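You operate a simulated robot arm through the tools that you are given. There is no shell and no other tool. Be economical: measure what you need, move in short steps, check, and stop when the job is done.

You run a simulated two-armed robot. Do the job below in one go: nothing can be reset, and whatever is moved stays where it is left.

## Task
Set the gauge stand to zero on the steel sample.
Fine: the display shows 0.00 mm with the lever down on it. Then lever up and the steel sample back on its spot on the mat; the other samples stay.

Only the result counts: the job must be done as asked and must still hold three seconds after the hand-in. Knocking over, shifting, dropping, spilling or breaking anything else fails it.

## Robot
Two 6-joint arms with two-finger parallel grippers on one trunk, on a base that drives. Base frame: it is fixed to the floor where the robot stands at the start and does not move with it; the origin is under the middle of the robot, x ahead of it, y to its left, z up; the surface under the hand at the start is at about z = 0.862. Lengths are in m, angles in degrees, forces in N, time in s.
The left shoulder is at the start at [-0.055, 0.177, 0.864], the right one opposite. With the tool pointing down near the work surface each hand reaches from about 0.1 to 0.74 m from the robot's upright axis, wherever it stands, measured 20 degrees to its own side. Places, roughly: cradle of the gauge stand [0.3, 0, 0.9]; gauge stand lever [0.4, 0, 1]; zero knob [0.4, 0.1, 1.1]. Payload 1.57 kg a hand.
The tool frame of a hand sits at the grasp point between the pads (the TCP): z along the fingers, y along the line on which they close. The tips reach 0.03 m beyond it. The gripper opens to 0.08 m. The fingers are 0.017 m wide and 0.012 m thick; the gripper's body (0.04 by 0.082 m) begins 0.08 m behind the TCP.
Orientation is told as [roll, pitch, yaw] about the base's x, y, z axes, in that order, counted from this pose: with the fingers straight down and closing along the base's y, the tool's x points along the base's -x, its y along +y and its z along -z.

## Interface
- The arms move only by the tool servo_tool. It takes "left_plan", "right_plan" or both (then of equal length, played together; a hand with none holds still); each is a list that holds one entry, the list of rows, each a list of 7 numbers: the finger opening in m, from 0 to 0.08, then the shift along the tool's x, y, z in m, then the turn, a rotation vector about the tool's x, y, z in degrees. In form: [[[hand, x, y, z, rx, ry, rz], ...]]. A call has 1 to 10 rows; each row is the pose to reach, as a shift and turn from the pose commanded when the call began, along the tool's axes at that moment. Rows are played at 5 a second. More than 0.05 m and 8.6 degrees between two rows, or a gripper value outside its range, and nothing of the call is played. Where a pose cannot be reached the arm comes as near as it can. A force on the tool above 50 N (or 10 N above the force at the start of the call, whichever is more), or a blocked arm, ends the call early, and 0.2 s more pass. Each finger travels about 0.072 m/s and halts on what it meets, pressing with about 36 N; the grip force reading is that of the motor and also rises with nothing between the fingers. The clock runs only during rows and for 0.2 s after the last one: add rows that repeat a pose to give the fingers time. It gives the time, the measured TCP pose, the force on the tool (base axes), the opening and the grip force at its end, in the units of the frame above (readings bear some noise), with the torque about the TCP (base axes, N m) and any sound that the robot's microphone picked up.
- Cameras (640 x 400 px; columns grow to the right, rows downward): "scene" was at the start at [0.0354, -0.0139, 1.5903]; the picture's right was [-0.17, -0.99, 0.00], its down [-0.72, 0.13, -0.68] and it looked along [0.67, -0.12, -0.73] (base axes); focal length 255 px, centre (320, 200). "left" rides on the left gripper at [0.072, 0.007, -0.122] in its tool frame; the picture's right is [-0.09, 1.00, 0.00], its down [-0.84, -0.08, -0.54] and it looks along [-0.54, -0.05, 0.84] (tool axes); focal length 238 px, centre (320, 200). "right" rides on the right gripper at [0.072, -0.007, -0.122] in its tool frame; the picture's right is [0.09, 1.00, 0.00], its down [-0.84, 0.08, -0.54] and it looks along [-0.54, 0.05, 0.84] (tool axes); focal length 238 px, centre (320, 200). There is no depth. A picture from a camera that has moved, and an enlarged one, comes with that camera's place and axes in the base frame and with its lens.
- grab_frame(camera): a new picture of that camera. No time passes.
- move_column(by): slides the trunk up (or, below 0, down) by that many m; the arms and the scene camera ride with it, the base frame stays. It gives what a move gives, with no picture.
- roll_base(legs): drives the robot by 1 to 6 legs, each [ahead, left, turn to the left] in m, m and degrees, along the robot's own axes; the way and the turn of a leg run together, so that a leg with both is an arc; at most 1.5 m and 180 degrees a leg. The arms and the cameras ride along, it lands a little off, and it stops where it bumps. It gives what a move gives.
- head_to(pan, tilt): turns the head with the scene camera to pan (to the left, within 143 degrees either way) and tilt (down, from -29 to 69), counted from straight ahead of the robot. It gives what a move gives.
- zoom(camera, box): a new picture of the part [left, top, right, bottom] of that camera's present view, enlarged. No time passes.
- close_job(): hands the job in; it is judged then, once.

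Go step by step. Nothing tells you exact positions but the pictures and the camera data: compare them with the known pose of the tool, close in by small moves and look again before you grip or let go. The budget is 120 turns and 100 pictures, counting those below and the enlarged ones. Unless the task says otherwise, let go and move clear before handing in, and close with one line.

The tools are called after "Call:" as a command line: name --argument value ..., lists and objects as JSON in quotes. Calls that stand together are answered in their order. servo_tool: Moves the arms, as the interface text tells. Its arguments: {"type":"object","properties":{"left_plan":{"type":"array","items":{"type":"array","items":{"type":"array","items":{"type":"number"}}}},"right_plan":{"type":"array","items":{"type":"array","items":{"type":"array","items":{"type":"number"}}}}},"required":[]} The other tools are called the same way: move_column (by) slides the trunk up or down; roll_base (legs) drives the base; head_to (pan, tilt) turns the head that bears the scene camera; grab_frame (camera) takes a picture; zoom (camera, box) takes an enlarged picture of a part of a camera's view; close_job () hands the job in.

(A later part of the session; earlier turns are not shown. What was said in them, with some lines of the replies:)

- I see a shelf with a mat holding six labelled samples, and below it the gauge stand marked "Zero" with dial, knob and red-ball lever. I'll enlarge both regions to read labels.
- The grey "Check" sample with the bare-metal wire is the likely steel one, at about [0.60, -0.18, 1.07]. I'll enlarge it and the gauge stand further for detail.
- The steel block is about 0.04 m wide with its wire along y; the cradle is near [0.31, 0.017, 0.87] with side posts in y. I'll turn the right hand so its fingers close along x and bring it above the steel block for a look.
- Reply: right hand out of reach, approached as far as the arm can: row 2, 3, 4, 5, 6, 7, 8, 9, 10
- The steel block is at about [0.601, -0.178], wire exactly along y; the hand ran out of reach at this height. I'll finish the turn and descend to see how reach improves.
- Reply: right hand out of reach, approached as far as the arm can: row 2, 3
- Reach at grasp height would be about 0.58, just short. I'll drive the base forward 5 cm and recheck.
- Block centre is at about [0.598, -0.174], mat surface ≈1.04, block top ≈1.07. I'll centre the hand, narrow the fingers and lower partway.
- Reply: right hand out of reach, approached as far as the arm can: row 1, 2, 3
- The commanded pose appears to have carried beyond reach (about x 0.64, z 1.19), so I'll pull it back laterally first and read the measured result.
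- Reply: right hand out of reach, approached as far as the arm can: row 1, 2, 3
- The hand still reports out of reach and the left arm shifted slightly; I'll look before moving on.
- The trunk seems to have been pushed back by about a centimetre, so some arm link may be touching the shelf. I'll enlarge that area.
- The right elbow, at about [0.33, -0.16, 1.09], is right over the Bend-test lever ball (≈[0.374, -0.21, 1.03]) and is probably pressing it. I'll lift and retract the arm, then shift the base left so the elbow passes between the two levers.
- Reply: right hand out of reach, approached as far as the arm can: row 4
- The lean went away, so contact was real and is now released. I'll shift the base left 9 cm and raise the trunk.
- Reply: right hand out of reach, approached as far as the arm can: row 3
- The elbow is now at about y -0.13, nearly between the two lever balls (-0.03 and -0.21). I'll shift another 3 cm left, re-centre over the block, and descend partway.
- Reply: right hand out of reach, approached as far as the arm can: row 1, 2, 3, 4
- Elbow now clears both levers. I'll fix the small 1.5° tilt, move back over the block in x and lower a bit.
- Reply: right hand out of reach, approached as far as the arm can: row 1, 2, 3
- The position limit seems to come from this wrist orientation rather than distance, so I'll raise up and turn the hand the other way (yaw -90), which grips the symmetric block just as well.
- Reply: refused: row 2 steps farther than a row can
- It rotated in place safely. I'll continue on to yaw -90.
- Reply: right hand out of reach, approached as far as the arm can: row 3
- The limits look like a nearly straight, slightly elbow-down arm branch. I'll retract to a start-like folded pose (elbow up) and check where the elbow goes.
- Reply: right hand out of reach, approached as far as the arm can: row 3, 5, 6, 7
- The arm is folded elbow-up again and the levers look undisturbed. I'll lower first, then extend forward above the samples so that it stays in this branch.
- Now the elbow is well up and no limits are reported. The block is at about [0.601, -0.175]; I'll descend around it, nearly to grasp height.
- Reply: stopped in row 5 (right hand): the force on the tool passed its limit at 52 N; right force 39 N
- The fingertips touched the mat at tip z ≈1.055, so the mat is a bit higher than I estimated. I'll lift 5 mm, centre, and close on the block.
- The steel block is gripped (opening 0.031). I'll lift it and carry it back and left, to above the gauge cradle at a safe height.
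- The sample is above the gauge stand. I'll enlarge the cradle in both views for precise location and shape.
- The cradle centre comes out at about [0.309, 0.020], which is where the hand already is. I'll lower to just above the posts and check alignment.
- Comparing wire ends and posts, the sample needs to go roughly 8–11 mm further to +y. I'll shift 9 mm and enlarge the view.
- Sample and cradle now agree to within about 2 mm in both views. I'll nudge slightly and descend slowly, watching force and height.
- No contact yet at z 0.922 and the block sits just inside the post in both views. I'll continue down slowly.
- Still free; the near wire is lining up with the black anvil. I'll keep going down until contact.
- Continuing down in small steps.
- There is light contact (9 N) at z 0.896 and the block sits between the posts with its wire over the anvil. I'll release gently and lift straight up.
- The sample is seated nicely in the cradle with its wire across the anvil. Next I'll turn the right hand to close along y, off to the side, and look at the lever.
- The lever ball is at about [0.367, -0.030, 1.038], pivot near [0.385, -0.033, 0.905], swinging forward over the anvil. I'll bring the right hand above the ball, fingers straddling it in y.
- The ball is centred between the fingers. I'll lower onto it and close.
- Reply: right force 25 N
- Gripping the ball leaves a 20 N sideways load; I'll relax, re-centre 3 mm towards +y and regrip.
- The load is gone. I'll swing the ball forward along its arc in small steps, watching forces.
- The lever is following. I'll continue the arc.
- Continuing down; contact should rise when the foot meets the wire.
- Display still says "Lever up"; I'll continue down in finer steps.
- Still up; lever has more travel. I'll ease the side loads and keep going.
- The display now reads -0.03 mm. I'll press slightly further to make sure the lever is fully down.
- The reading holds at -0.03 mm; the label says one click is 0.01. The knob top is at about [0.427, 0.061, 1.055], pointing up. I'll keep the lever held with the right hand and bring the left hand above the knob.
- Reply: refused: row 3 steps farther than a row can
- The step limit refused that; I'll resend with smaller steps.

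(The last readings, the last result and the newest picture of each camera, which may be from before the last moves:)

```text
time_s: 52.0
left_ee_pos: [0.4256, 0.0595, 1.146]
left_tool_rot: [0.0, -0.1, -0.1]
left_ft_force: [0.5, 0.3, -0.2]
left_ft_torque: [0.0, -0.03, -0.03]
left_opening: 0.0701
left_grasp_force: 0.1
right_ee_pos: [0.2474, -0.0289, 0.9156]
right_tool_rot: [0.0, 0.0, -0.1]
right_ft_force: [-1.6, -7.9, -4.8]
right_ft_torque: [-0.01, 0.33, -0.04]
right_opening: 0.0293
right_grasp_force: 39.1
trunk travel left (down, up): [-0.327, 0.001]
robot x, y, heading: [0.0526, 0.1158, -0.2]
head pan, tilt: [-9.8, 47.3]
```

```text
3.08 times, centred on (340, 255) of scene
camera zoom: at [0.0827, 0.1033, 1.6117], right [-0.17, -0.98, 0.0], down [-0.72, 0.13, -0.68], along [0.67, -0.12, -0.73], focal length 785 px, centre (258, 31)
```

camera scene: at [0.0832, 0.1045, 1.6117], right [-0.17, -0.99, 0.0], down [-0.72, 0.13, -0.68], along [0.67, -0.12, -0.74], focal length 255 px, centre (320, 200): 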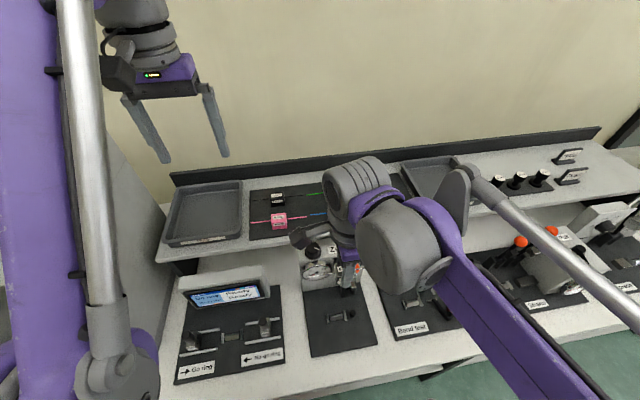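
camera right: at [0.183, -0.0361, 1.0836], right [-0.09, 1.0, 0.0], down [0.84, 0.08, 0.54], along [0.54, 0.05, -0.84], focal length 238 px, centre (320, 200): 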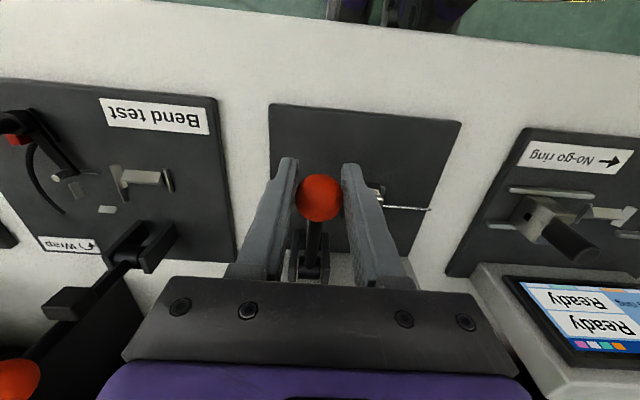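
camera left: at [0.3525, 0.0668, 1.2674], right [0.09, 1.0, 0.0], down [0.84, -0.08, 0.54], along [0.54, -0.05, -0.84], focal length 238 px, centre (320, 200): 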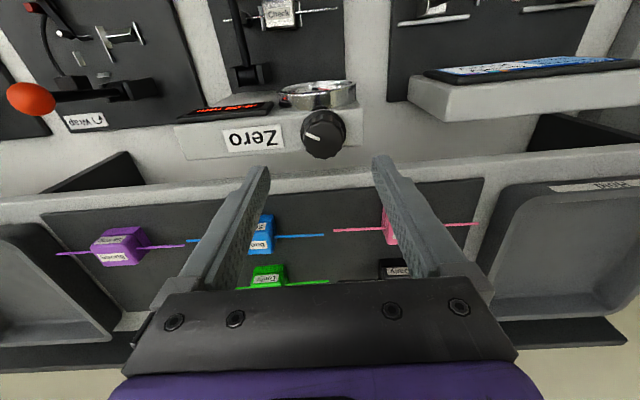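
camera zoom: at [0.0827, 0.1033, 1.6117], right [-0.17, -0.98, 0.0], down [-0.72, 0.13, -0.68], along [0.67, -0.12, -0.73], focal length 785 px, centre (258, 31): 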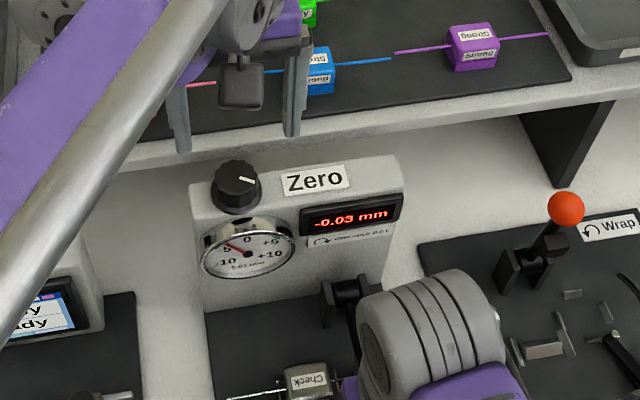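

Combining both views puts the knob cap at about [0.406, 0.064, 1.085]. I'll align over it, lower a little, and look again.

Call:
servo_tool --left_plan '[[[0.07, 0.01, 0.002, 0.0, 0, 0, 0], [0.07, 0.0195, 0.004, 0.01, 0, 0, 0], [0.07, 0.0195, 0.004, 0.025, 0, 0, 0], [0.07, 0.0195, 0.004, 0.025, 0, 0, 0]]]'

Call:
grab_frame --camera "left"

Call:
zoom --camera "scene" --box '[275, 200, 375, 300]'

```text
time_s: 53.0
left_ee_pos: [0.4058, 0.0645, 1.1217]
left_tool_rot: [0.0, 0.0, -0.1]
left_ft_force: [-0.1, -0.3, 0.2]
left_ft_torque: [0.02, -0.02, 0.01]
left_opening: 0.0702
left_grasp_force: 0.1
right_ee_pos: [0.2466, -0.0288, 0.9165]
right_tool_rot: [0.0, 0.0, -0.1]
right_ft_force: [-2.6, -8.7, -5.2]
right_ft_torque: [-0.01, 0.3, -0.03]
right_opening: 0.0292
right_grasp_force: 39.2
trunk travel left (down, up): [-0.327, 0.001]
robot x, y, heading: [0.0512, 0.116, -0.4]
head pan, tilt: [-9.8, 47.3]
```

```text
36 pictures are left
camera left: at [0.3339, 0.0712, 1.2438], right [0.09, 1.0, 0.0], down [0.84, -0.08, 0.54], along [0.54, -0.05, -0.84], focal length 238 px, centre (320, 200)
```

left: 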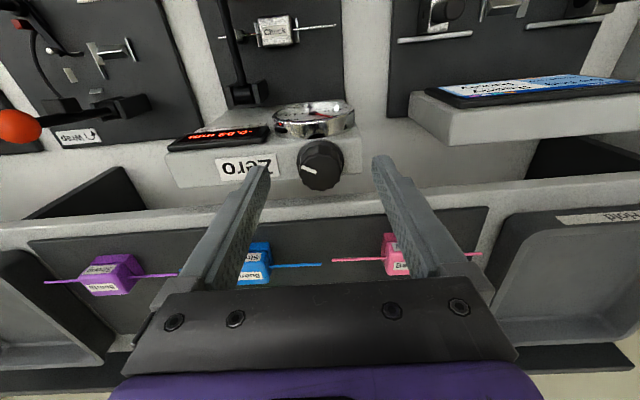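

```text
4.00 times, centred on (325, 250) of scene
camera zoom: at [0.0825, 0.1033, 1.6117], right [-0.17, -0.98, 0.0], down [-0.72, 0.13, -0.68], along [0.67, -0.12, -0.73], focal length 1020 px, centre (300, 0)
```

zoom: 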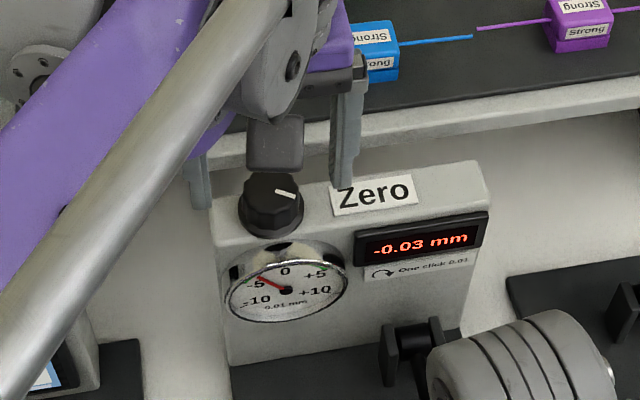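

The knob height is ambiguous along the view rays; a best fit over all views gives about [0.416, 0.064, 1.06]. I'll shift slightly and lower, straddling the knob.

Call:
servo_tool --left_plan '[[[0.07, -0.009, 0.0, 0.01, 0, 0, 0], [0.07, -0.009, 0.0, 0.02, 0, 0, 0], [0.07, -0.009, 0.0, 0.032, 0, 0, 0], [0.07, -0.009, 0.0, 0.04, 0, 0, 0]]]'

Call:
grab_frame --camera "left"

Call:
zoom --camera "scene" --box '[275, 200, 375, 300]'

```text
time_s: 54.0
left_ee_pos: [0.417, 0.0648, 1.0818]
left_tool_rot: [0.0, 0.0, -0.1]
left_ft_force: [0.0, 0.0, 0.6]
left_ft_torque: [-0.03, 0.0, 0.02]
left_opening: 0.0698
left_grasp_force: 0.0
right_ee_pos: [0.2471, -0.0284, 0.9158]
right_tool_rot: [0.0, -0.1, -0.1]
right_ft_force: [-3.4, -8.0, -3.2]
right_ft_torque: [0.01, 0.13, -0.07]
right_opening: 0.0293
right_grasp_force: 38.9
trunk travel left (down, up): [-0.327, 0.001]
robot x, y, heading: [0.0491, 0.1164, -0.1]
head pan, tilt: [-9.8, 47.3]
```

```text
34 pictures are left
camera left: at [0.3446, 0.0712, 1.2038], right [0.09, 1.0, 0.0], down [0.84, -0.08, 0.54], along [0.54, -0.05, -0.84], focal length 238 px, centre (320, 200)
```

left: 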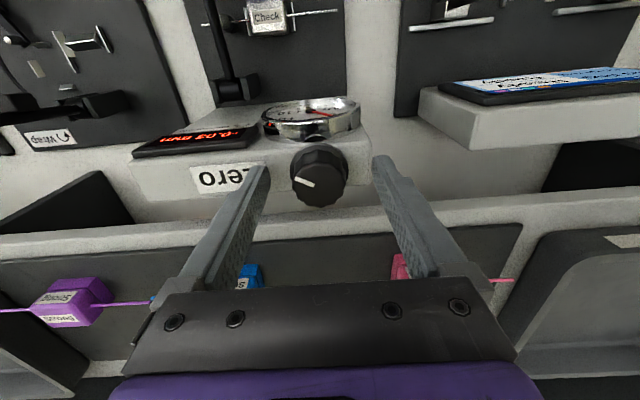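

```text
4.00 times, centred on (325, 250) of scene
camera zoom: at [0.0824, 0.1033, 1.6117], right [-0.17, -0.98, 0.0], down [-0.72, 0.13, -0.68], along [0.67, -0.12, -0.73], focal length 1020 px, centre (300, 0)
```

zoom: 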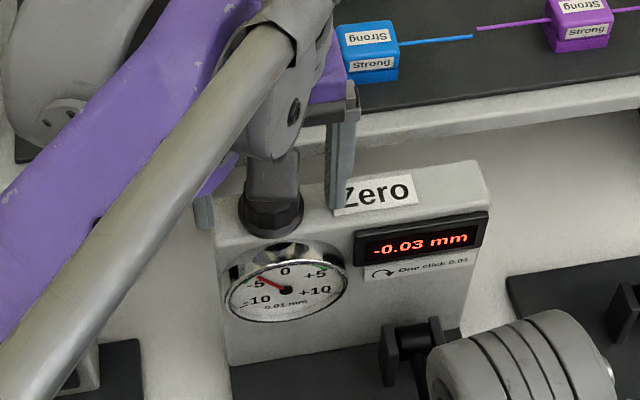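

The knob now sits between the fingers. I'll back off 3 mm in x, raise 3 mm, and close on it.

Call:
servo_tool --left_plan '[[[0.06, 0.003, 0.0, -0.003, 0, 0, 0], [0.03, 0.003, 0.0, -0.003, 0, 0, 0], [0.0, 0.003, 0.0, -0.003, 0, 0, 0], [0.0, 0.003, 0.0, -0.003, 0, 0, 0]]]'

Call:
grab_frame --camera "left"

Call:
zoom --camera "scene" --box '[275, 200, 375, 300]'

```text
time_s: 55.0
left_ee_pos: [0.4137, 0.0635, 1.0836]
left_tool_rot: [0.0, 0.0, -0.1]
left_ft_force: [0.9, -7.0, -4.4]
left_ft_torque: [-0.25, -0.18, -0.01]
left_opening: 0.0345
left_grasp_force: 41.6
right_ee_pos: [0.2471, -0.0296, 0.9173]
right_tool_rot: [0.0, 0.0, -0.1]
right_ft_force: [-3.8, -3.3, 0.3]
right_ft_torque: [-0.05, -0.3, -0.06]
right_opening: 0.0292
right_grasp_force: 39.2
trunk travel left (down, up): [-0.327, 0.001]
robot x, y, heading: [0.0457, 0.1195, -0.2]
head pan, tilt: [-9.8, 47.3]
```

```text
32 pictures are left
camera left: at [0.341, 0.0703, 1.2064], right [0.09, 1.0, 0.0], down [0.84, -0.08, 0.54], along [0.54, -0.05, -0.84], focal length 238 px, centre (320, 200)
```

left: 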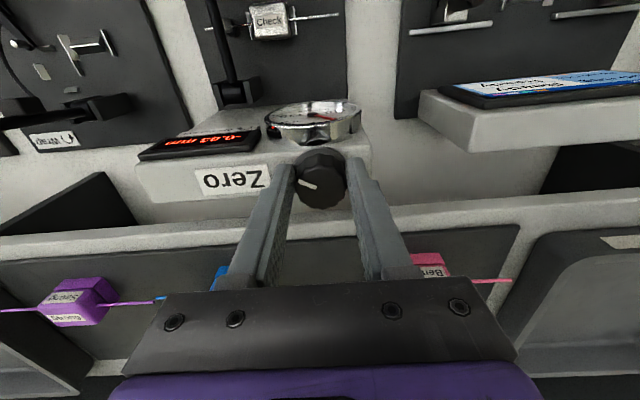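

```text
4.00 times, centred on (325, 250) of scene
camera zoom: at [0.0824, 0.1029, 1.6117], right [-0.17, -0.98, 0.0], down [-0.72, 0.13, -0.68], along [0.67, -0.12, -0.73], focal length 1020 px, centre (300, 0)
```

zoom: 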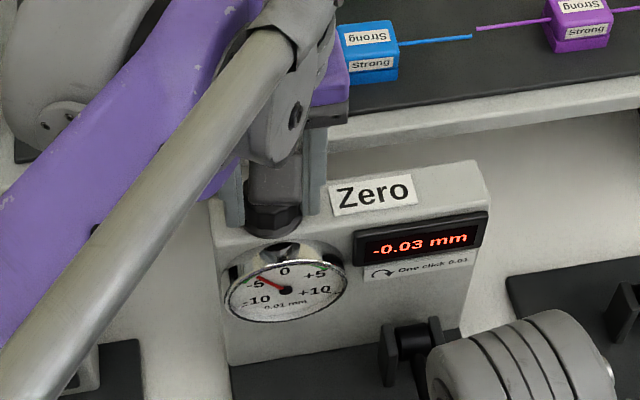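

The knob is gripped. I'll turn it clockwise a little and read the display.

Call:
servo_tool --left_plan '[[[0.0, 0, 0, 0, 0, 0, 5], [0.0, 0, 0, 0, 0, 0, 10], [0.0, 0, 0, 0, 0, 0, 15], [0.0, 0, 0, 0, 0, 0, 15]]]'

Call:
zoom --camera "scene" --box '[275, 200, 375, 300]'

```text
time_s: 56.0
left_ee_pos: [0.4146, 0.0657, 1.0849]
left_tool_rot: [0.1, 0.0, -15.1]
left_ft_force: [4.1, 5.2, 17.6]
left_ft_torque: [0.24, 0.02, 0.06]
left_opening: 0.0347
left_grasp_force: 41.7
right_ee_pos: [0.247, -0.0284, 0.9161]
right_tool_rot: [-0.1, 0.0, 0.0]
right_ft_force: [-2.4, -12.6, -8.7]
right_ft_torque: [0.08, 0.87, -0.05]
right_opening: 0.0293
right_grasp_force: 38.8
trunk travel left (down, up): [-0.327, 0.001]
robot x, y, heading: [0.0528, 0.1199, 0.3]
head pan, tilt: [-9.8, 47.3]
```

```text
4.00 times, centred on (325, 250) of scene
camera zoom: at [0.0825, 0.1038, 1.6118], right [-0.17, -0.99, 0.0], down [-0.72, 0.13, -0.68], along [0.67, -0.12, -0.73], focal length 1020 px, centre (300, 0)
```

zoom: 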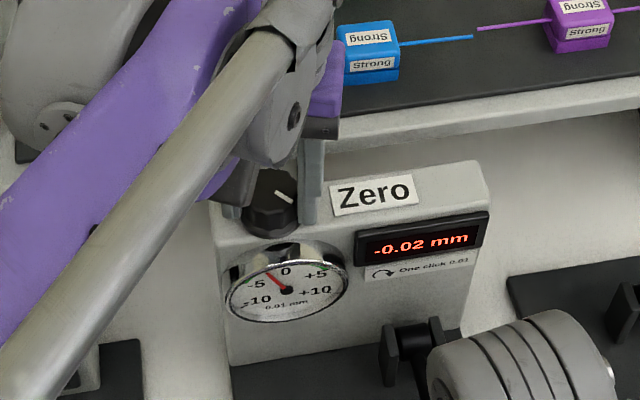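

15° gave one click (-0.02 now). I'll turn 15° more.

Call:
servo_tool --left_plan '[[[0.0, 0, 0, 0, 0, 0, 5], [0.0, 0, 0, 0, 0, 0, 10], [0.0, 0, 0, 0, 0, 0, 15], [0.0, 0, 0, 0, 0, 0, 15]]]'

Call:
zoom --camera "scene" --box '[275, 200, 375, 300]'

```text
time_s: 57.0
left_ee_pos: [0.4152, 0.0669, 1.0833]
left_tool_rot: [0.3, -0.1, -30.1]
left_ft_force: [15.8, 24.5, 14.2]
left_ft_torque: [0.59, -0.15, 0.21]
left_opening: 0.0346
left_grasp_force: 41.8
right_ee_pos: [0.2468, -0.0285, 0.9169]
right_tool_rot: [-0.3, -0.1, -0.1]
right_ft_force: [-11.1, -29.4, 3.2]
right_ft_torque: [0.18, -0.73, -0.22]
right_opening: 0.0292
right_grasp_force: 38.6
trunk travel left (down, up): [-0.327, 0.001]
robot x, y, heading: [0.0483, 0.1206, -0.1]
head pan, tilt: [-9.8, 47.3]
```

```text
4.00 times, centred on (325, 250) of scene
camera zoom: at [0.0826, 0.1047, 1.6118], right [-0.17, -0.99, 0.0], down [-0.72, 0.13, -0.68], along [0.67, -0.12, -0.73], focal length 1020 px, centre (300, 0)
```

zoom: 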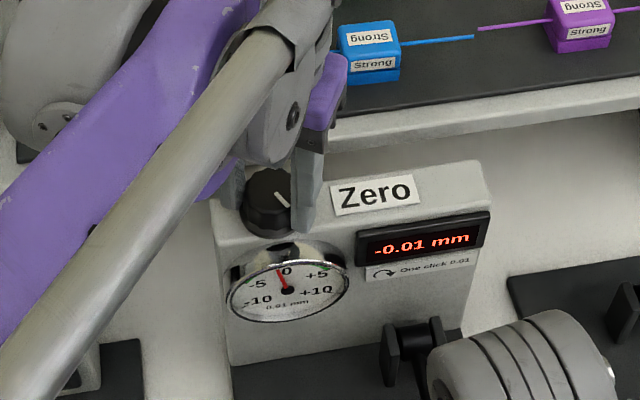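

-0.01 now, with some side load building. I'll ease toward the knob axis while making the last 15° click.

Call:
servo_tool --left_plan '[[[0.0, 0, 0.002, 0, 0, 0, 0], [0.0, 0, 0.003, 0, 0, 0, 5], [0.0, 0, 0.003, 0, 0, 0, 10], [0.0, 0, 0.003, 0, 0, 0, 15], [0.0, 0, 0.003, 0, 0, 0, 15]]]'

Call:
zoom --camera "scene" --box '[275, 200, 375, 300]'

```text
time_s: 58.2
left_ee_pos: [0.416, 0.0682, 1.0845]
left_tool_rot: [0.1, 0.0, -45.0]
left_ft_force: [14.9, 21.4, 8.7]
left_ft_torque: [0.62, -0.4, 0.19]
left_opening: 0.0344
left_grasp_force: 42.4
right_ee_pos: [0.2483, -0.0288, 0.9169]
right_tool_rot: [-0.2, 0.0, -0.1]
right_ft_force: [-12.1, -26.9, 4.6]
right_ft_torque: [0.02, -0.91, -0.14]
right_opening: 0.0293
right_grasp_force: 38.7
trunk travel left (down, up): [-0.327, 0.001]
robot x, y, heading: [0.0513, 0.1206, -0.1]
head pan, tilt: [-9.8, 47.3]
```

```text
4.00 times, centred on (325, 250) of scene
camera zoom: at [0.0826, 0.1044, 1.6117], right [-0.17, -0.99, 0.0], down [-0.72, 0.13, -0.68], along [0.67, -0.12, -0.73], focal length 1020 px, centre (300, 0)
```

zoom: 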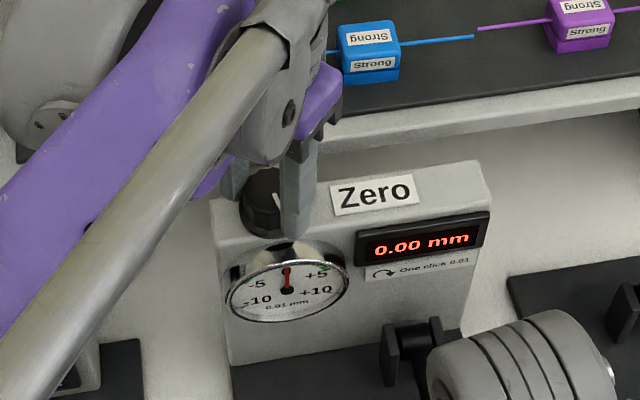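

The display reads 0.00 mm. I'll open the left fingers a little and lift straight off, then re-read.

Call:
servo_tool --left_plan '[[[0.036, 0, 0.001, 0, 0, 0, 0], [0.05, 0, 0.001, 0, 0, 0, 0], [0.05, 0, 0.001, 0, 0, 0, 0], [0.05, 0, 0.001, -0.03, 0, 0, 0], [0.05, 0, 0.001, -0.07, 0, 0, 0], [0.05, 0, 0.001, -0.11, 0, 0, 0], [0.05, 0, 0.001, -0.15, 0, 0, 0]]]'

Call:
zoom --camera "scene" --box '[275, 200, 395, 320]'

```text
time_s: 59.8
left_ee_pos: [0.416, 0.0663, 1.2363]
left_tool_rot: [0.0, 0.0, -45.1]
left_ft_force: [-0.4, 0.8, -0.9]
left_ft_torque: [-0.01, 0.0, -0.04]
left_opening: 0.0501
left_grasp_force: 0.0
right_ee_pos: [0.2476, -0.0277, 0.9167]
right_tool_rot: [0.0, -0.1, -0.1]
right_ft_force: [-1.5, -9.1, -0.9]
right_ft_torque: [0.11, -0.19, -0.04]
right_opening: 0.0294
right_grasp_force: 39.0
trunk travel left (down, up): [-0.327, 0.001]
robot x, y, heading: [0.0468, 0.1167, -0.2]
head pan, tilt: [-9.8, 47.3]
```

```text
3.33 times, centred on (335, 260) of scene
camera zoom: at [0.0825, 0.1032, 1.6117], right [-0.17, -0.99, 0.0], down [-0.72, 0.13, -0.68], along [0.67, -0.12, -0.73], focal length 850 px, centre (270, 0)
```

zoom: 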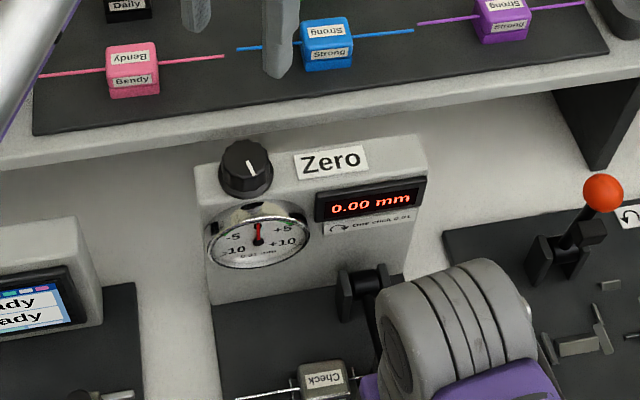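

0.00 mm holds with the left hand off. To be certain the lever is fully down, I'll press a bit more and re-read.

Call:
servo_tool --right_plan '[[[0.0, 0, 0, 0.003, 0, 0, 0], [0.0, -0.001, 0, 0.006, 0, 0, 0], [0.0, -0.001, 0, 0.006, 0, 0, 0]]]'

Call:
zoom --camera "scene" --box '[275, 200, 395, 320]'

```text
time_s: 60.6
left_ee_pos: [0.4144, 0.0657, 1.236]
left_tool_rot: [0.1, -0.1, -45.1]
left_ft_force: [-0.3, -0.7, -0.7]
left_ft_torque: [0.0, 0.01, -0.01]
left_opening: 0.05
left_grasp_force: 0.0
right_ee_pos: [0.2479, -0.0291, 0.911]
right_tool_rot: [-0.1, -0.1, -0.2]
right_ft_force: [-3.5, -11.6, 37.4]
right_ft_torque: [-0.02, -0.16, -0.07]
right_opening: 0.0295
right_grasp_force: 38.7
trunk travel left (down, up): [-0.327, 0.001]
robot x, y, heading: [0.0479, 0.1174, -0.2]
head pan, tilt: [-9.8, 47.3]
```

```text
3.33 times, centred on (335, 260) of scene
camera zoom: at [0.0808, 0.1039, 1.6119], right [-0.17, -0.98, 0.0], down [-0.72, 0.13, -0.68], along [0.67, -0.12, -0.73], focal length 850 px, centre (270, 0)
```

zoom: 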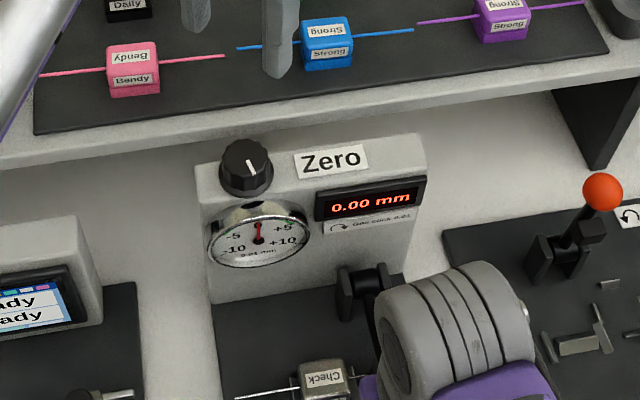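

Hard stop reached and the display still shows 0.00. Now I'll raise the lever along the reverse arc while moving the left hand away.

Call:
servo_tool --right_plan '[[[0.0, 0, -0.001, -0.006, 0, 0, 0], [0.0, 0, -0.001, -0.0107, 0, 0, 0], [0.0, -0.001, -0.001, -0.021, 0, 0, 0], [0.0, -0.0025, -0.001, -0.031, 0, 0, 0], [0.0, -0.0047, -0.001, -0.042, 0, 0, 0], [0.0, -0.0073, -0.001, -0.052, 0, 0, 0], [0.0, -0.0109, -0.001, -0.061, 0, 0, 0], [0.0, -0.0152, -0.001, -0.0693, 0, 0, 0], [0.0, -0.02, -0.001, -0.0777, 0, 0, 0], [0.0, -0.0255, -0.001, -0.086, 0, 0, 0]]]' --left_plan '[[[0.05, 0, 0, -0.03, 0, 0, 0], [0.05, 0, 0, -0.06, 0, 0, 0], [0.05, 0.02, 0.02, -0.08, 0, 0, 0], [0.05, 0.045, 0.045, -0.09, 0, 0, 0], [0.05, 0.07, 0.07, -0.1, 0, 0, 0], [0.05, 0.095, 0.095, -0.11, 0, 0, 0], [0.05, 0.12, 0.12, -0.12, 0, 0, 0], [0.05, 0.13, 0.13, -0.12, 0, 0, 0], [0.05, 0.13, 0.13, -0.12, 0, 0, 0], [0.05, 0.13, 0.13, -0.12, 0, 0, 0]]]'

```text
time_s: 62.8
left_ee_pos: [0.4165, 0.2541, 1.3545]
left_tool_rot: [0.0, -0.1, -45.1]
left_ft_force: [-0.5, -0.7, 0.2]
left_ft_torque: [-0.02, -0.03, 0.01]
left_opening: 0.05
left_grasp_force: 0.0
right_ee_pos: [0.2737, -0.0282, 0.9954]
right_tool_rot: [-0.1, 0.1, -0.1]
right_ft_force: [-2.9, 8.1, -10.2]
right_ft_torque: [0.04, 1.17, 0.03]
right_opening: 0.0292
right_grasp_force: 38.9
trunk travel left (down, up): [-0.327, 0.001]
robot x, y, heading: [0.0498, 0.1195, -0.1]
head pan, tilt: [-9.8, 47.3]
```

Halfway up with low force; continuing the arc to the upright position.

Call:
servo_tool --right_plan '[[[0.0, -0.0057, 0, -0.0074, 0, 0, 0], [0.0, -0.0118, 0, -0.0145, 0, 0, 0], [0.0, -0.0184, 0, -0.0211, 0, 0, 0], [0.0, -0.0255, 0, -0.0272, 0, 0, 0], [0.0, -0.0329, 0, -0.0329, 0, 0, 0], [0.0, -0.041, 0, -0.038, 0, 0, 0], [0.0, -0.0493, 0, -0.0424, 0, 0, 0], [0.0, -0.0576, 0, -0.0463, 0, 0, 0], [0.0, -0.0753, 0, -0.0524, 0, 0, 0], [0.0, -0.091, 0, -0.0558, 0, 0, 0]]]'

Call:
zoom --camera "scene" --box '[275, 220, 395, 340]'

```text
time_s: 65.0
left_ee_pos: [0.4167, 0.2527, 1.3539]
left_tool_rot: [0.0, 0.0, -45.1]
left_ft_force: [0.0, -0.5, -0.2]
left_ft_torque: [-0.01, -0.03, 0.02]
left_opening: 0.0496
left_grasp_force: 0.0
right_ee_pos: [0.3651, -0.0293, 1.0522]
right_tool_rot: [-0.1, 0.0, -0.1]
right_ft_force: [-5.4, 2.6, -12.6]
right_ft_torque: [-0.06, 1.1, -0.06]
right_opening: 0.0291
right_grasp_force: 38.4
trunk travel left (down, up): [-0.327, 0.001]
robot x, y, heading: [0.0473, 0.1221, -0.0]
head pan, tilt: [-9.8, 47.3]
```

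```text
3.33 times, centred on (335, 280) of scene
camera zoom: at [0.083, 0.1047, 1.6117], right [-0.17, -0.98, 0.0], down [-0.72, 0.13, -0.68], along [0.67, -0.12, -0.73], focal length 850 px, centre (270, -67)
```

zoom: 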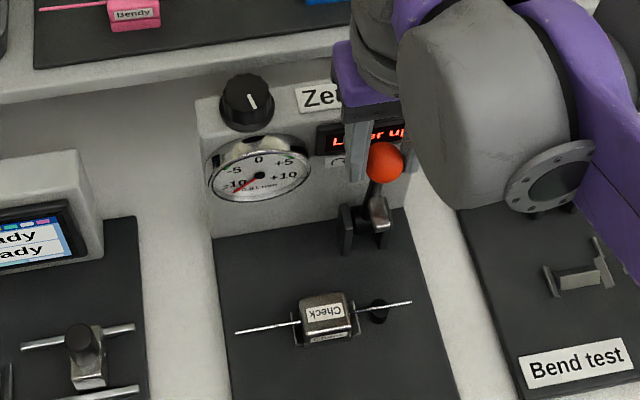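

Lever is up and the sample is still in its cradle. I'll nudge the lever the last bit back to its stop, release and lift off.

Call:
servo_tool --right_plan '[[[0.0, -0.002, 0, 0, 0, 0, 0], [0.035, -0.002, 0, 0, 0, 0, 0], [0.06, -0.002, 0, 0, 0, 0, 0], [0.06, -0.002, 0, 0, 0, 0, 0], [0.06, -0.002, 0, -0.03, 0, 0, 0], [0.06, -0.002, 0, -0.07, 0, 0, 0], [0.06, 0.01, 0, -0.1, 0, 0, 0], [0.06, 0.04, 0, -0.13, 0, 0, 0]]]'

Call:
zoom --camera "scene" --box '[275, 220, 395, 340]'

```text
time_s: 66.8
left_ee_pos: [0.4146, 0.2526, 1.3534]
left_tool_rot: [0.0, 0.0, -45.0]
left_ft_force: [-0.2, -0.5, 0.8]
left_ft_torque: [0.0, -0.02, -0.02]
left_opening: 0.05
left_grasp_force: 0.1
right_ee_pos: [0.3253, -0.0285, 1.1822]
right_tool_rot: [-0.1, -0.1, -0.2]
right_ft_force: [0.4, 0.2, -0.4]
right_ft_torque: [-0.01, -0.01, 0.01]
right_opening: 0.0599
right_grasp_force: 0.1
trunk travel left (down, up): [-0.327, 0.001]
robot x, y, heading: [0.0497, 0.1178, -0.3]
head pan, tilt: [-9.8, 47.3]
```

```text
3.33 times, centred on (335, 280) of scene
camera zoom: at [0.0809, 0.1046, 1.6117], right [-0.17, -0.99, 0.0], down [-0.72, 0.13, -0.68], along [0.67, -0.12, -0.73], focal length 850 px, centre (270, -67)
```

zoom: 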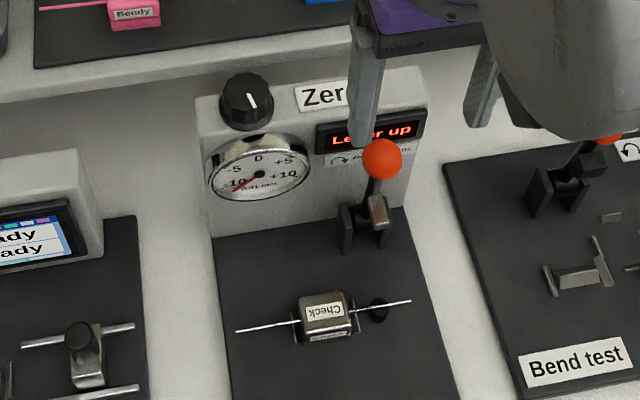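

Lever stays up. I'll turn the right hand back to the block-gripping orientation above the cradle.

Call:
servo_tool --right_plan '[[[0.06, 0, 0.005, 0, 0, 0, 8.5], [0.06, 0, 0.01, 0, 0, 0, 17], [0.06, 0, 0.015, 0, 0, 0, 25.5], [0.06, 0.005, 0.02, 0, 0, 0, 34], [0.06, 0.005, 0.025, 0, 0, 0, 42.5], [0.06, 0.01, 0.03, 0, 0, 0, 51], [0.06, 0.013, 0.035, 0, 0, 0, 59.5], [0.06, 0.013, 0.04, 0, 0, 0, 68], [0.06, 0.013, 0.045, 0, 0, 0, 76.5], [0.06, 0.013, 0.053, 0, 0, 0, 85]]]'

Call:
servo_tool --right_plan '[[[0.05, 0, 0, 0.0, 0, 0, 4.8], [0.05, 0, 0, 0.04, 0, 0, 4.8], [0.05, 0, 0, 0.08, 0, 0, 4.8]]]'

Call:
grab_frame --camera "right"

```text
time_s: 69.0
left_ee_pos: [0.4167, 0.2536, 1.3542]
left_tool_rot: [0.0, 0.0, -45.2]
left_ft_force: [0.3, 0.7, -0.6]
left_ft_torque: [-0.02, -0.01, -0.02]
left_opening: 0.0502
left_grasp_force: 0.2
right_ee_pos: [0.3111, 0.0237, 1.1822]
right_tool_rot: [-0.1, 0.0, -85.3]
right_ft_force: [-0.4, 0.9, -0.2]
right_ft_torque: [0.04, 0.0, -0.02]
right_opening: 0.0599
right_grasp_force: 0.0
trunk travel left (down, up): [-0.327, 0.001]
robot x, y, heading: [0.0458, 0.1204, -0.2]
head pan, tilt: [-9.8, 47.3]
```

```text
time_s: 69.8
left_ee_pos: [0.4151, 0.2523, 1.3536]
left_tool_rot: [0.1, 0.0, -45.1]
left_ft_force: [0.1, 0.5, 0.0]
left_ft_torque: [-0.03, -0.01, -0.03]
left_opening: 0.0503
left_grasp_force: 0.0
right_ee_pos: [0.3124, 0.0241, 1.1008]
right_tool_rot: [0.0, -0.1, -90.0]
right_ft_force: [0.0, 0.2, 0.9]
right_ft_torque: [0.0, 0.0, -0.02]
right_opening: 0.0504
right_grasp_force: 0.0
trunk travel left (down, up): [-0.327, 0.001]
robot x, y, heading: [0.0471, 0.1168, -0.3]
head pan, tilt: [-9.8, 47.3]
```

```text
23 pictures are left
camera right: at [0.3062, 0.0947, 1.222], right [1.0, 0.09, 0.0], down [0.08, -0.84, 0.54], along [0.05, -0.54, -0.84], focal length 238 px, centre (320, 200)
```

right: 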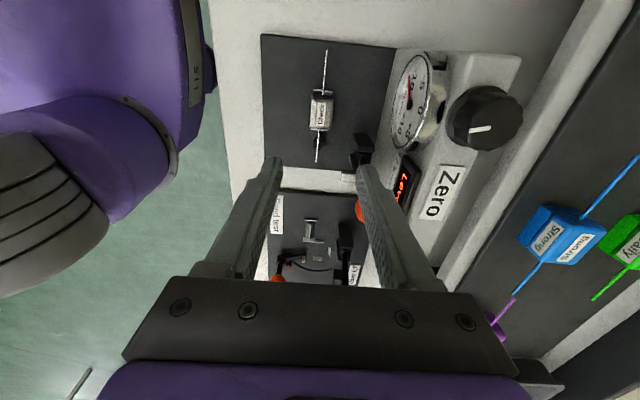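

The view matches the one right after release. I'll descend to the same grip height and close.

Call:
servo_tool --right_plan '[[[0.05, 0.0005, 0, 0.045, 0, 0, 0], [0.05, 0.0005, 0, 0.09, 0, 0, 0], [0.05, 0.0005, 0, 0.135, 0, 0, 0], [0.05, 0.0005, 0, 0.17, 0, 0, 0], [0.05, 0.0005, 0, 0.19, 0, 0, 0], [0.05, 0.0005, 0, 0.203, 0, 0, 0]]]'

Call:
zoom --camera "right" --box '[260, 40, 400, 290]'

```text
time_s: 71.2
left_ee_pos: [0.4168, 0.2539, 1.3533]
left_tool_rot: [0.0, 0.0, -45.1]
left_ft_force: [-0.1, 1.0, -0.8]
left_ft_torque: [-0.01, -0.03, 0.02]
left_opening: 0.0499
left_grasp_force: 0.0
right_ee_pos: [0.3118, 0.0238, 0.8994]
right_tool_rot: [0.0, -0.1, -89.9]
right_ft_force: [0.1, -0.1, -0.2]
right_ft_torque: [0.02, -0.01, 0.01]
right_opening: 0.0499
right_grasp_force: 0.0
trunk travel left (down, up): [-0.327, 0.001]
robot x, y, heading: [0.0495, 0.1199, 0.0]
head pan, tilt: [-9.8, 47.3]
```

```text
1.60 times, centred on (330, 165) of right
camera zoom: at [0.305, 0.0952, 1.0205], right [1.0, 0.09, 0.0], down [0.08, -0.84, 0.54], along [0.05, -0.54, -0.84], focal length 381 px, centre (304, 256)
```

zoom: 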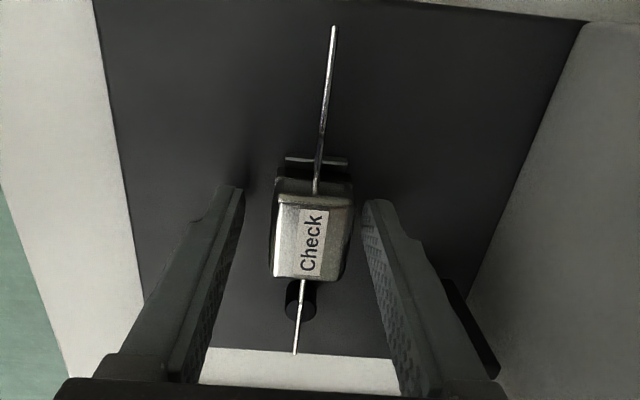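

The block sits about 3 mm to +x and slightly lower relative to the hand than at the first grip. I'll correct that and close.

Call:
servo_tool --right_plan '[[[0.05, 0, 0.003, 0.001, 0, 0, 0], [0.05, 0, 0.003, 0.003, 0, 0, 0], [0.04, 0, 0.003, 0.003, 0, 0, 0], [0.02, 0, 0.003, 0.003, 0, 0, 0], [0.0, 0, 0.003, 0.003, 0, 0, 0], [0.0, 0, 0.003, 0.003, 0, 0, 0]]]'

Call:
zoom --camera "right" --box '[260, 40, 400, 290]'

```text
time_s: 72.6
left_ee_pos: [0.4146, 0.2533, 1.3531]
left_tool_rot: [0.0, 0.0, -45.1]
left_ft_force: [-0.1, 0.1, -0.6]
left_ft_torque: [-0.03, -0.01, 0.02]
left_opening: 0.0498
left_grasp_force: 0.0
right_ee_pos: [0.3142, 0.0237, 0.8954]
right_tool_rot: [-0.1, -0.2, -89.9]
right_ft_force: [0.5, -1.1, -0.1]
right_ft_torque: [0.01, 0.01, 0.0]
right_opening: 0.0313
right_grasp_force: 36.2
trunk travel left (down, up): [-0.327, 0.001]
robot x, y, heading: [0.0465, 0.1172, 0.0]
head pan, tilt: [-9.8, 47.3]
```

```text
1.60 times, centred on (330, 165) of right
camera zoom: at [0.3077, 0.0956, 1.0168], right [1.0, 0.09, 0.0], down [0.08, -0.84, 0.54], along [0.05, -0.54, -0.84], focal length 381 px, centre (304, 256)
```

zoom: 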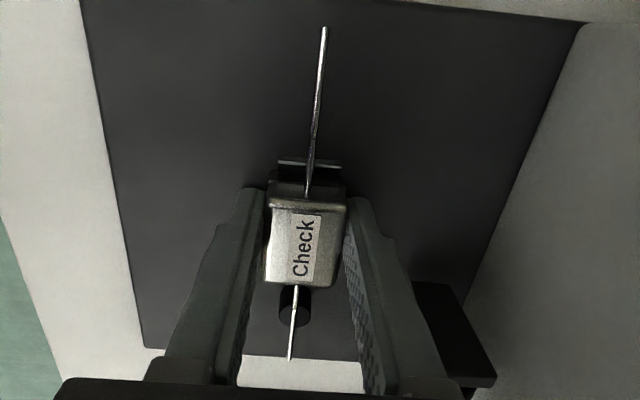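

The block is gripped; relative to the first grip it sits ~3.5 mm lower and ~3.5 mm to -y, so I'll compensate at placement. Lifting and carrying it back toward its spot.

Call:
servo_tool --right_plan '[[[0.0, 0, 0, -0.015, 0, 0, 0], [0.0, 0, 0, -0.04, 0, 0, 0], [0.0, 0, 0, -0.08, 0, 0, 0], [0.0, 0, 0, -0.12, 0, 0, 0], [0.0, 0, 0, -0.16, 0, 0, 0], [0.0, 0, 0, -0.2, 0, 0, 0], [0.0, 0, 0, -0.24, 0, 0, 0], [0.0, 0, 0, -0.28, 0, 0, 0], [0.0, -0.02, 0.01, -0.3, 0, 0, 0], [0.0, -0.05, 0.03, -0.3, 0, 0, 0]]]'

Call:
servo_tool --right_plan '[[[0.0, -0.03, 0.03, 0, 0, 0, 0], [0.0, -0.05, 0.065, 0, 0, 0, 0], [0.0, -0.07, 0.1, 0.0, 0, 0, 0], [0.0, -0.09, 0.135, 0.0, 0, 0, 0], [0.0, -0.11, 0.17, 0.0, 0, 0, 0], [0.0, -0.13, 0.205, 0.01, 0, 0, 0], [0.0, -0.14, 0.24, 0.02, 0, 0, 0], [0.0, -0.1405, 0.257, 0.04, 0, 0, 0], [0.0, -0.1405, 0.257, 0.06, 0, 0, 0]]]'

Call:
grab_frame --camera "right"

Call:
zoom --camera "scene" --box '[350, 130, 440, 220]'

```text
time_s: 74.8
left_ee_pos: [0.4174, 0.2536, 1.3528]
left_tool_rot: [0.0, 0.0, -45.1]
left_ft_force: [0.0, 0.1, -0.1]
left_ft_torque: [0.05, -0.02, 0.0]
left_opening: 0.0499
left_grasp_force: 0.0
right_ee_pos: [0.3464, -0.0253, 1.1983]
right_tool_rot: [0.1, -0.1, -90.0]
right_ft_force: [0.0, 1.7, -0.8]
right_ft_torque: [0.02, -0.01, 0.0]
right_opening: 0.0313
right_grasp_force: 36.4
trunk travel left (down, up): [-0.327, 0.001]
robot x, y, heading: [0.0494, 0.114, -0.1]
head pan, tilt: [-9.8, 47.3]
```

```text
time_s: 76.8
left_ee_pos: [0.415, 0.2534, 1.3544]
left_tool_rot: [0.0, -0.1, -45.0]
left_ft_force: [-0.9, -0.2, 0.5]
left_ft_torque: [0.03, 0.02, 0.03]
left_opening: 0.05
left_grasp_force: 0.1
right_ee_pos: [0.6031, -0.1647, 1.1372]
right_tool_rot: [0.0, -0.1, -89.9]
right_ft_force: [0.7, 0.6, -0.2]
right_ft_torque: [0.05, 0.0, 0.03]
right_opening: 0.0312
right_grasp_force: 36.0
trunk travel left (down, up): [-0.327, 0.001]
robot x, y, heading: [0.0491, 0.1176, -0.2]
head pan, tilt: [-9.8, 47.3]
```

```text
20 pictures are left
camera right: at [0.5961, -0.0937, 1.2576], right [1.0, 0.09, 0.0], down [0.08, -0.84, 0.54], along [0.05, -0.54, -0.84], focal length 238 px, centre (320, 200)
```

right: 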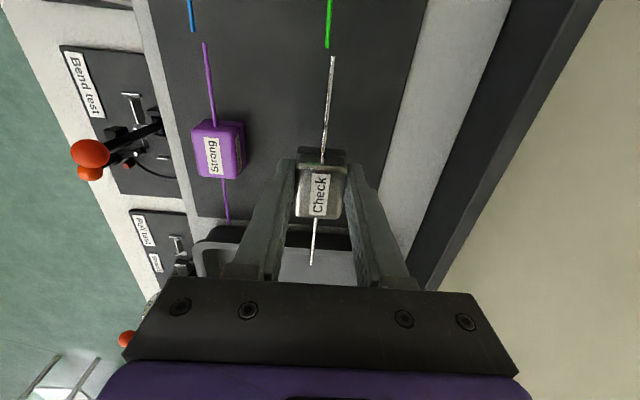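

```text
4.44 times, centred on (395, 175) of scene
camera zoom: at [0.0825, 0.1045, 1.6117], right [-0.17, -0.99, 0.0], down [-0.72, 0.13, -0.68], along [0.67, -0.12, -0.73], focal length 1133 px, centre (-13, 311)
```

zoom: 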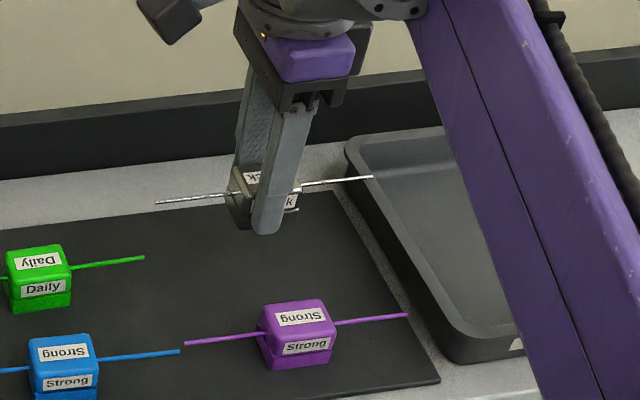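

Above the spot. I'll trim by a millimetre or two and lower to just above the mat, then compare with the original grip picture.

Call:
servo_tool --right_plan '[[[0.0, -0.002, -0.001, 0.01, 0, 0, 0], [0.0, -0.002, -0.001, 0.025, 0, 0, 0], [0.0, -0.002, -0.001, 0.035, 0, 0, 0], [0.0, -0.002, -0.001, 0.041, 0, 0, 0], [0.0, -0.002, -0.001, 0.041, 0, 0, 0]]]'

Call:
grab_frame --camera "right"

```text
time_s: 78.0
left_ee_pos: [0.4155, 0.2524, 1.3546]
left_tool_rot: [0.1, -0.1, -45.0]
left_ft_force: [0.5, 0.5, 0.0]
left_ft_torque: [-0.01, 0.0, -0.02]
left_opening: 0.0497
left_grasp_force: 0.0
right_ee_pos: [0.6013, -0.1654, 1.096]
right_tool_rot: [0.0, -0.1, -89.9]
right_ft_force: [0.1, 0.5, -0.6]
right_ft_torque: [0.0, 0.01, 0.03]
right_opening: 0.0312
right_grasp_force: 35.5
trunk travel left (down, up): [-0.327, 0.001]
robot x, y, heading: [0.0516, 0.1174, 0.0]
head pan, tilt: [-9.8, 47.3]
```

```text
18 pictures are left
camera right: at [0.5948, -0.0955, 1.2169], right [1.0, 0.09, 0.0], down [0.08, -0.84, 0.54], along [0.05, -0.54, -0.84], focal length 238 px, centre (320, 200)
```

right: 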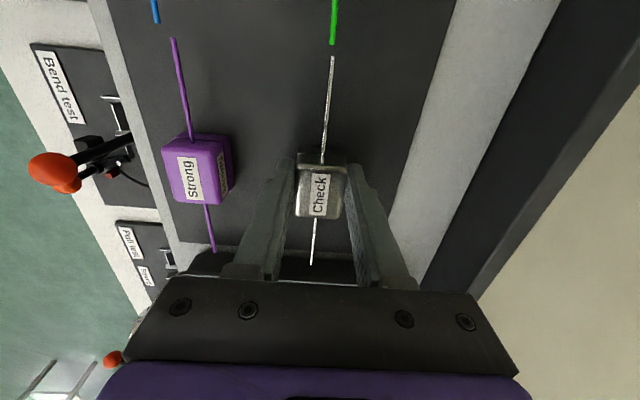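

Comparing wire-end positions with the neighbouring green wire, the sample is within about 1 mm of its original place. I'll lower the last 5 mm gently.

Call:
servo_tool --right_plan '[[[0.0, 0, 0, 0.002, 0, 0, 0], [0.0, 0, 0, 0.004, 0, 0, 0], [0.0, 0, 0, 0.005, 0, 0, 0], [0.0, 0, 0, 0.005, 0, 0, 0]]]'

Call:
zoom --camera "scene" --box '[355, 160, 415, 210]'

```text
time_s: 79.0
left_ee_pos: [0.4162, 0.2529, 1.353]
left_tool_rot: [0.0, 0.0, -45.2]
left_ft_force: [-0.2, -0.3, -0.4]
left_ft_torque: [0.03, -0.02, -0.03]
left_opening: 0.0499
left_grasp_force: 0.2
right_ee_pos: [0.6008, -0.1672, 1.0899]
right_tool_rot: [0.0, 0.0, -89.9]
right_ft_force: [-0.2, -0.7, -0.4]
right_ft_torque: [-0.01, -0.02, 0.0]
right_opening: 0.0314
right_grasp_force: 36.0
trunk travel left (down, up): [-0.327, 0.001]
robot x, y, heading: [0.0489, 0.1185, -0.3]
head pan, tilt: [-9.8, 47.3]
```

```text
8.00 times, centred on (385, 185) of scene
camera zoom: at [0.0828, 0.1046, 1.6117], right [-0.17, -0.99, 0.0], down [-0.72, 0.13, -0.68], along [0.67, -0.12, -0.73], focal length 2040 px, centre (-200, 320)
```

zoom: 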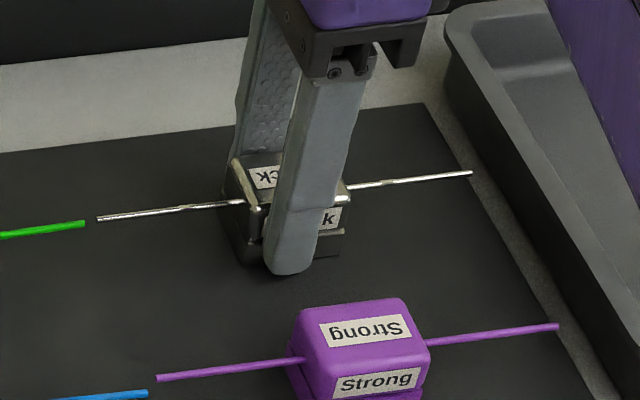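

No contact yet; I'll continue down in 1 mm steps until I feel the mat.

Call:
servo_tool --right_plan '[[[0.0, 0, 0, 0.001, 0, 0, 0], [0.0, 0, 0, 0.002, 0, 0, 0], [0.0, 0, 0, 0.002, 0, 0, 0]]]'

```text
time_s: 79.8
left_ee_pos: [0.4142, 0.2529, 1.355]
left_tool_rot: [0.1, 0.0, -45.1]
left_ft_force: [0.8, -0.3, -0.1]
left_ft_torque: [0.0, 0.0, -0.01]
left_opening: 0.0499
left_grasp_force: 0.0
right_ee_pos: [0.6007, -0.1661, 1.089]
right_tool_rot: [0.1, -0.1, -89.8]
right_ft_force: [4.5, -0.2, 15.6]
right_ft_torque: [-0.05, -0.06, 0.03]
right_opening: 0.0313
right_grasp_force: 36.1
trunk travel left (down, up): [-0.327, 0.001]
robot x, y, heading: [0.0526, 0.1212, 0.1]
head pan, tilt: [-9.8, 47.3]
```

The block is on the mat (16 N). I'll ease 1 mm, open and lift straight up.

Call:
servo_tool --right_plan '[[[0.0, 0, 0, 0.001, 0, 0, 0], [0.034, 0, 0, 0.001, 0, 0, 0], [0.052, 0, 0, 0.001, 0, 0, 0], [0.052, 0, 0, 0.001, 0, 0, 0], [0.052, 0, 0, -0.02, 0, 0, 0], [0.052, 0, 0, -0.05, 0, 0, 0], [0.052, 0, 0, -0.075, 0, 0, 0]]]'

Call:
grab_frame --camera "right"

Call:
zoom --camera "scene" --box '[355, 160, 415, 210]'

```text
time_s: 81.4
left_ee_pos: [0.4153, 0.2527, 1.3541]
left_tool_rot: [0.1, 0.1, -45.0]
left_ft_force: [-0.3, 0.3, -0.3]
left_ft_torque: [-0.03, 0.0, -0.02]
left_opening: 0.0499
left_grasp_force: 0.1
right_ee_pos: [0.6008, -0.1666, 1.1644]
right_tool_rot: [0.0, -0.1, -89.9]
right_ft_force: [0.5, 0.8, 0.0]
right_ft_torque: [0.0, -0.01, 0.03]
right_opening: 0.0523
right_grasp_force: 0.1
trunk travel left (down, up): [-0.327, 0.001]
robot x, y, heading: [0.0472, 0.1213, 0.1]
head pan, tilt: [-9.8, 47.3]
```

```text
16 pictures are left
camera right: at [0.5945, -0.0957, 1.2843], right [1.0, 0.09, 0.0], down [0.08, -0.84, 0.54], along [0.05, -0.54, -0.84], focal length 238 px, centre (320, 200)
```

right: 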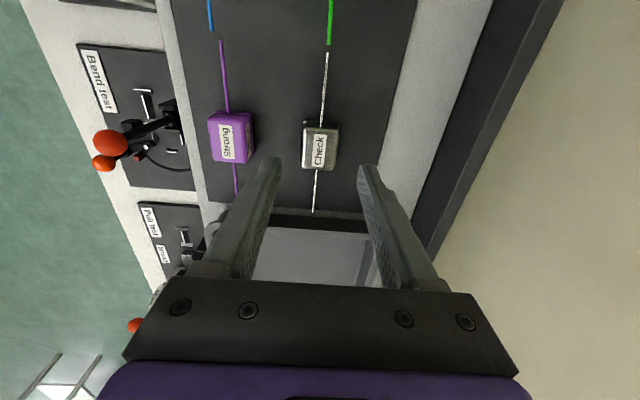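

```text
8.00 times, centred on (385, 185) of scene
camera zoom: at [0.0826, 0.1047, 1.6117], right [-0.17, -0.99, 0.0], down [-0.72, 0.13, -0.68], along [0.67, -0.12, -0.73], focal length 2040 px, centre (-200, 320)
```

zoom: 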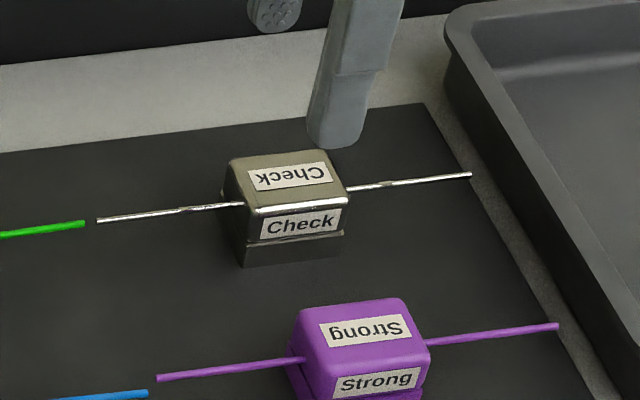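

The sample is back on its spot, standing squarely (within ~2 mm). I'll retract the right hand clear and do a final check of the whole bench.

Call:
servo_tool --right_plan '[[[0.052, 0, 0, -0.03, 0, 0, 0], [0.052, 0, -0.04, -0.04, 0, 0, 0], [0.052, 0, -0.08, -0.05, 0, 0, 0], [0.052, 0, -0.12, -0.07, 0, 0, 0], [0.052, 0, -0.16, -0.09, 0, 0, 0], [0.052, 0, -0.2, -0.11, 0, 0, 0], [0.052, 0, -0.24, -0.12, 0, 0, 0]]]'

Call:
grab_frame --camera "scene"

Call:
zoom --camera "scene" --box '[230, 160, 430, 340]'

```text
time_s: 83.0
left_ee_pos: [0.4143, 0.2537, 1.3535]
left_tool_rot: [-0.1, -0.1, -45.1]
left_ft_force: [-0.2, -0.4, 0.9]
left_ft_torque: [-0.02, 0.0, -0.01]
left_opening: 0.0501
left_grasp_force: 0.0
right_ee_pos: [0.3585, -0.1665, 1.282]
right_tool_rot: [0.0, -0.1, -89.9]
right_ft_force: [0.2, -0.7, -0.4]
right_ft_torque: [-0.02, -0.03, 0.03]
right_opening: 0.0521
right_grasp_force: 0.3
trunk travel left (down, up): [-0.327, 0.001]
robot x, y, heading: [0.0501, 0.1187, -0.1]
head pan, tilt: [-9.8, 47.3]
```

```text
14 pictures are left
camera scene: at [0.081, 0.1051, 1.6117], right [-0.17, -0.99, 0.0], down [-0.72, 0.13, -0.68], along [0.67, -0.12, -0.73], focal length 255 px, centre (320, 200)
```

scene: 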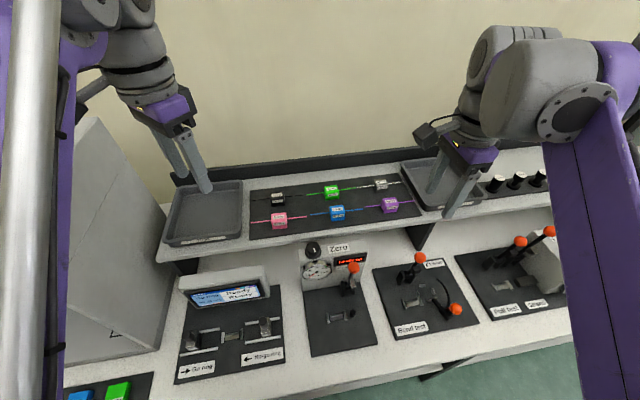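

```text
2.22 times, centred on (330, 250) of scene
camera zoom: at [0.081, 0.1051, 1.6117], right [-0.17, -0.99, 0.0], down [-0.72, 0.13, -0.68], along [0.67, -0.12, -0.73], focal length 567 px, centre (298, 89)
```

zoom: 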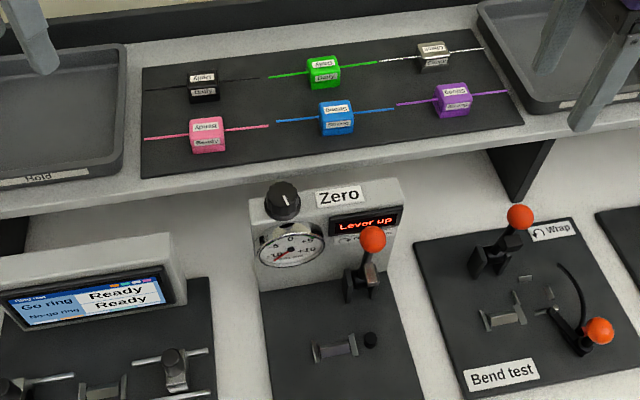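

The lever is up, the cradle is empty, the steel sample is on its spot, and everything else looks undisturbed. Handing in.

Call:
close_job

```text
The job is handed in.
```

The gauge stand is zeroed on the steel "Check" sample: the display read 0.00 mm with the lever pressed to its stop. The lever is now up and the sample is back on its mat spot, about 2 mm off its original place. While reaching for the sample, the right elbow apparently pressed on the bench near the Bend-test lever. I backed off, and that lever looks unchanged in the pictures.
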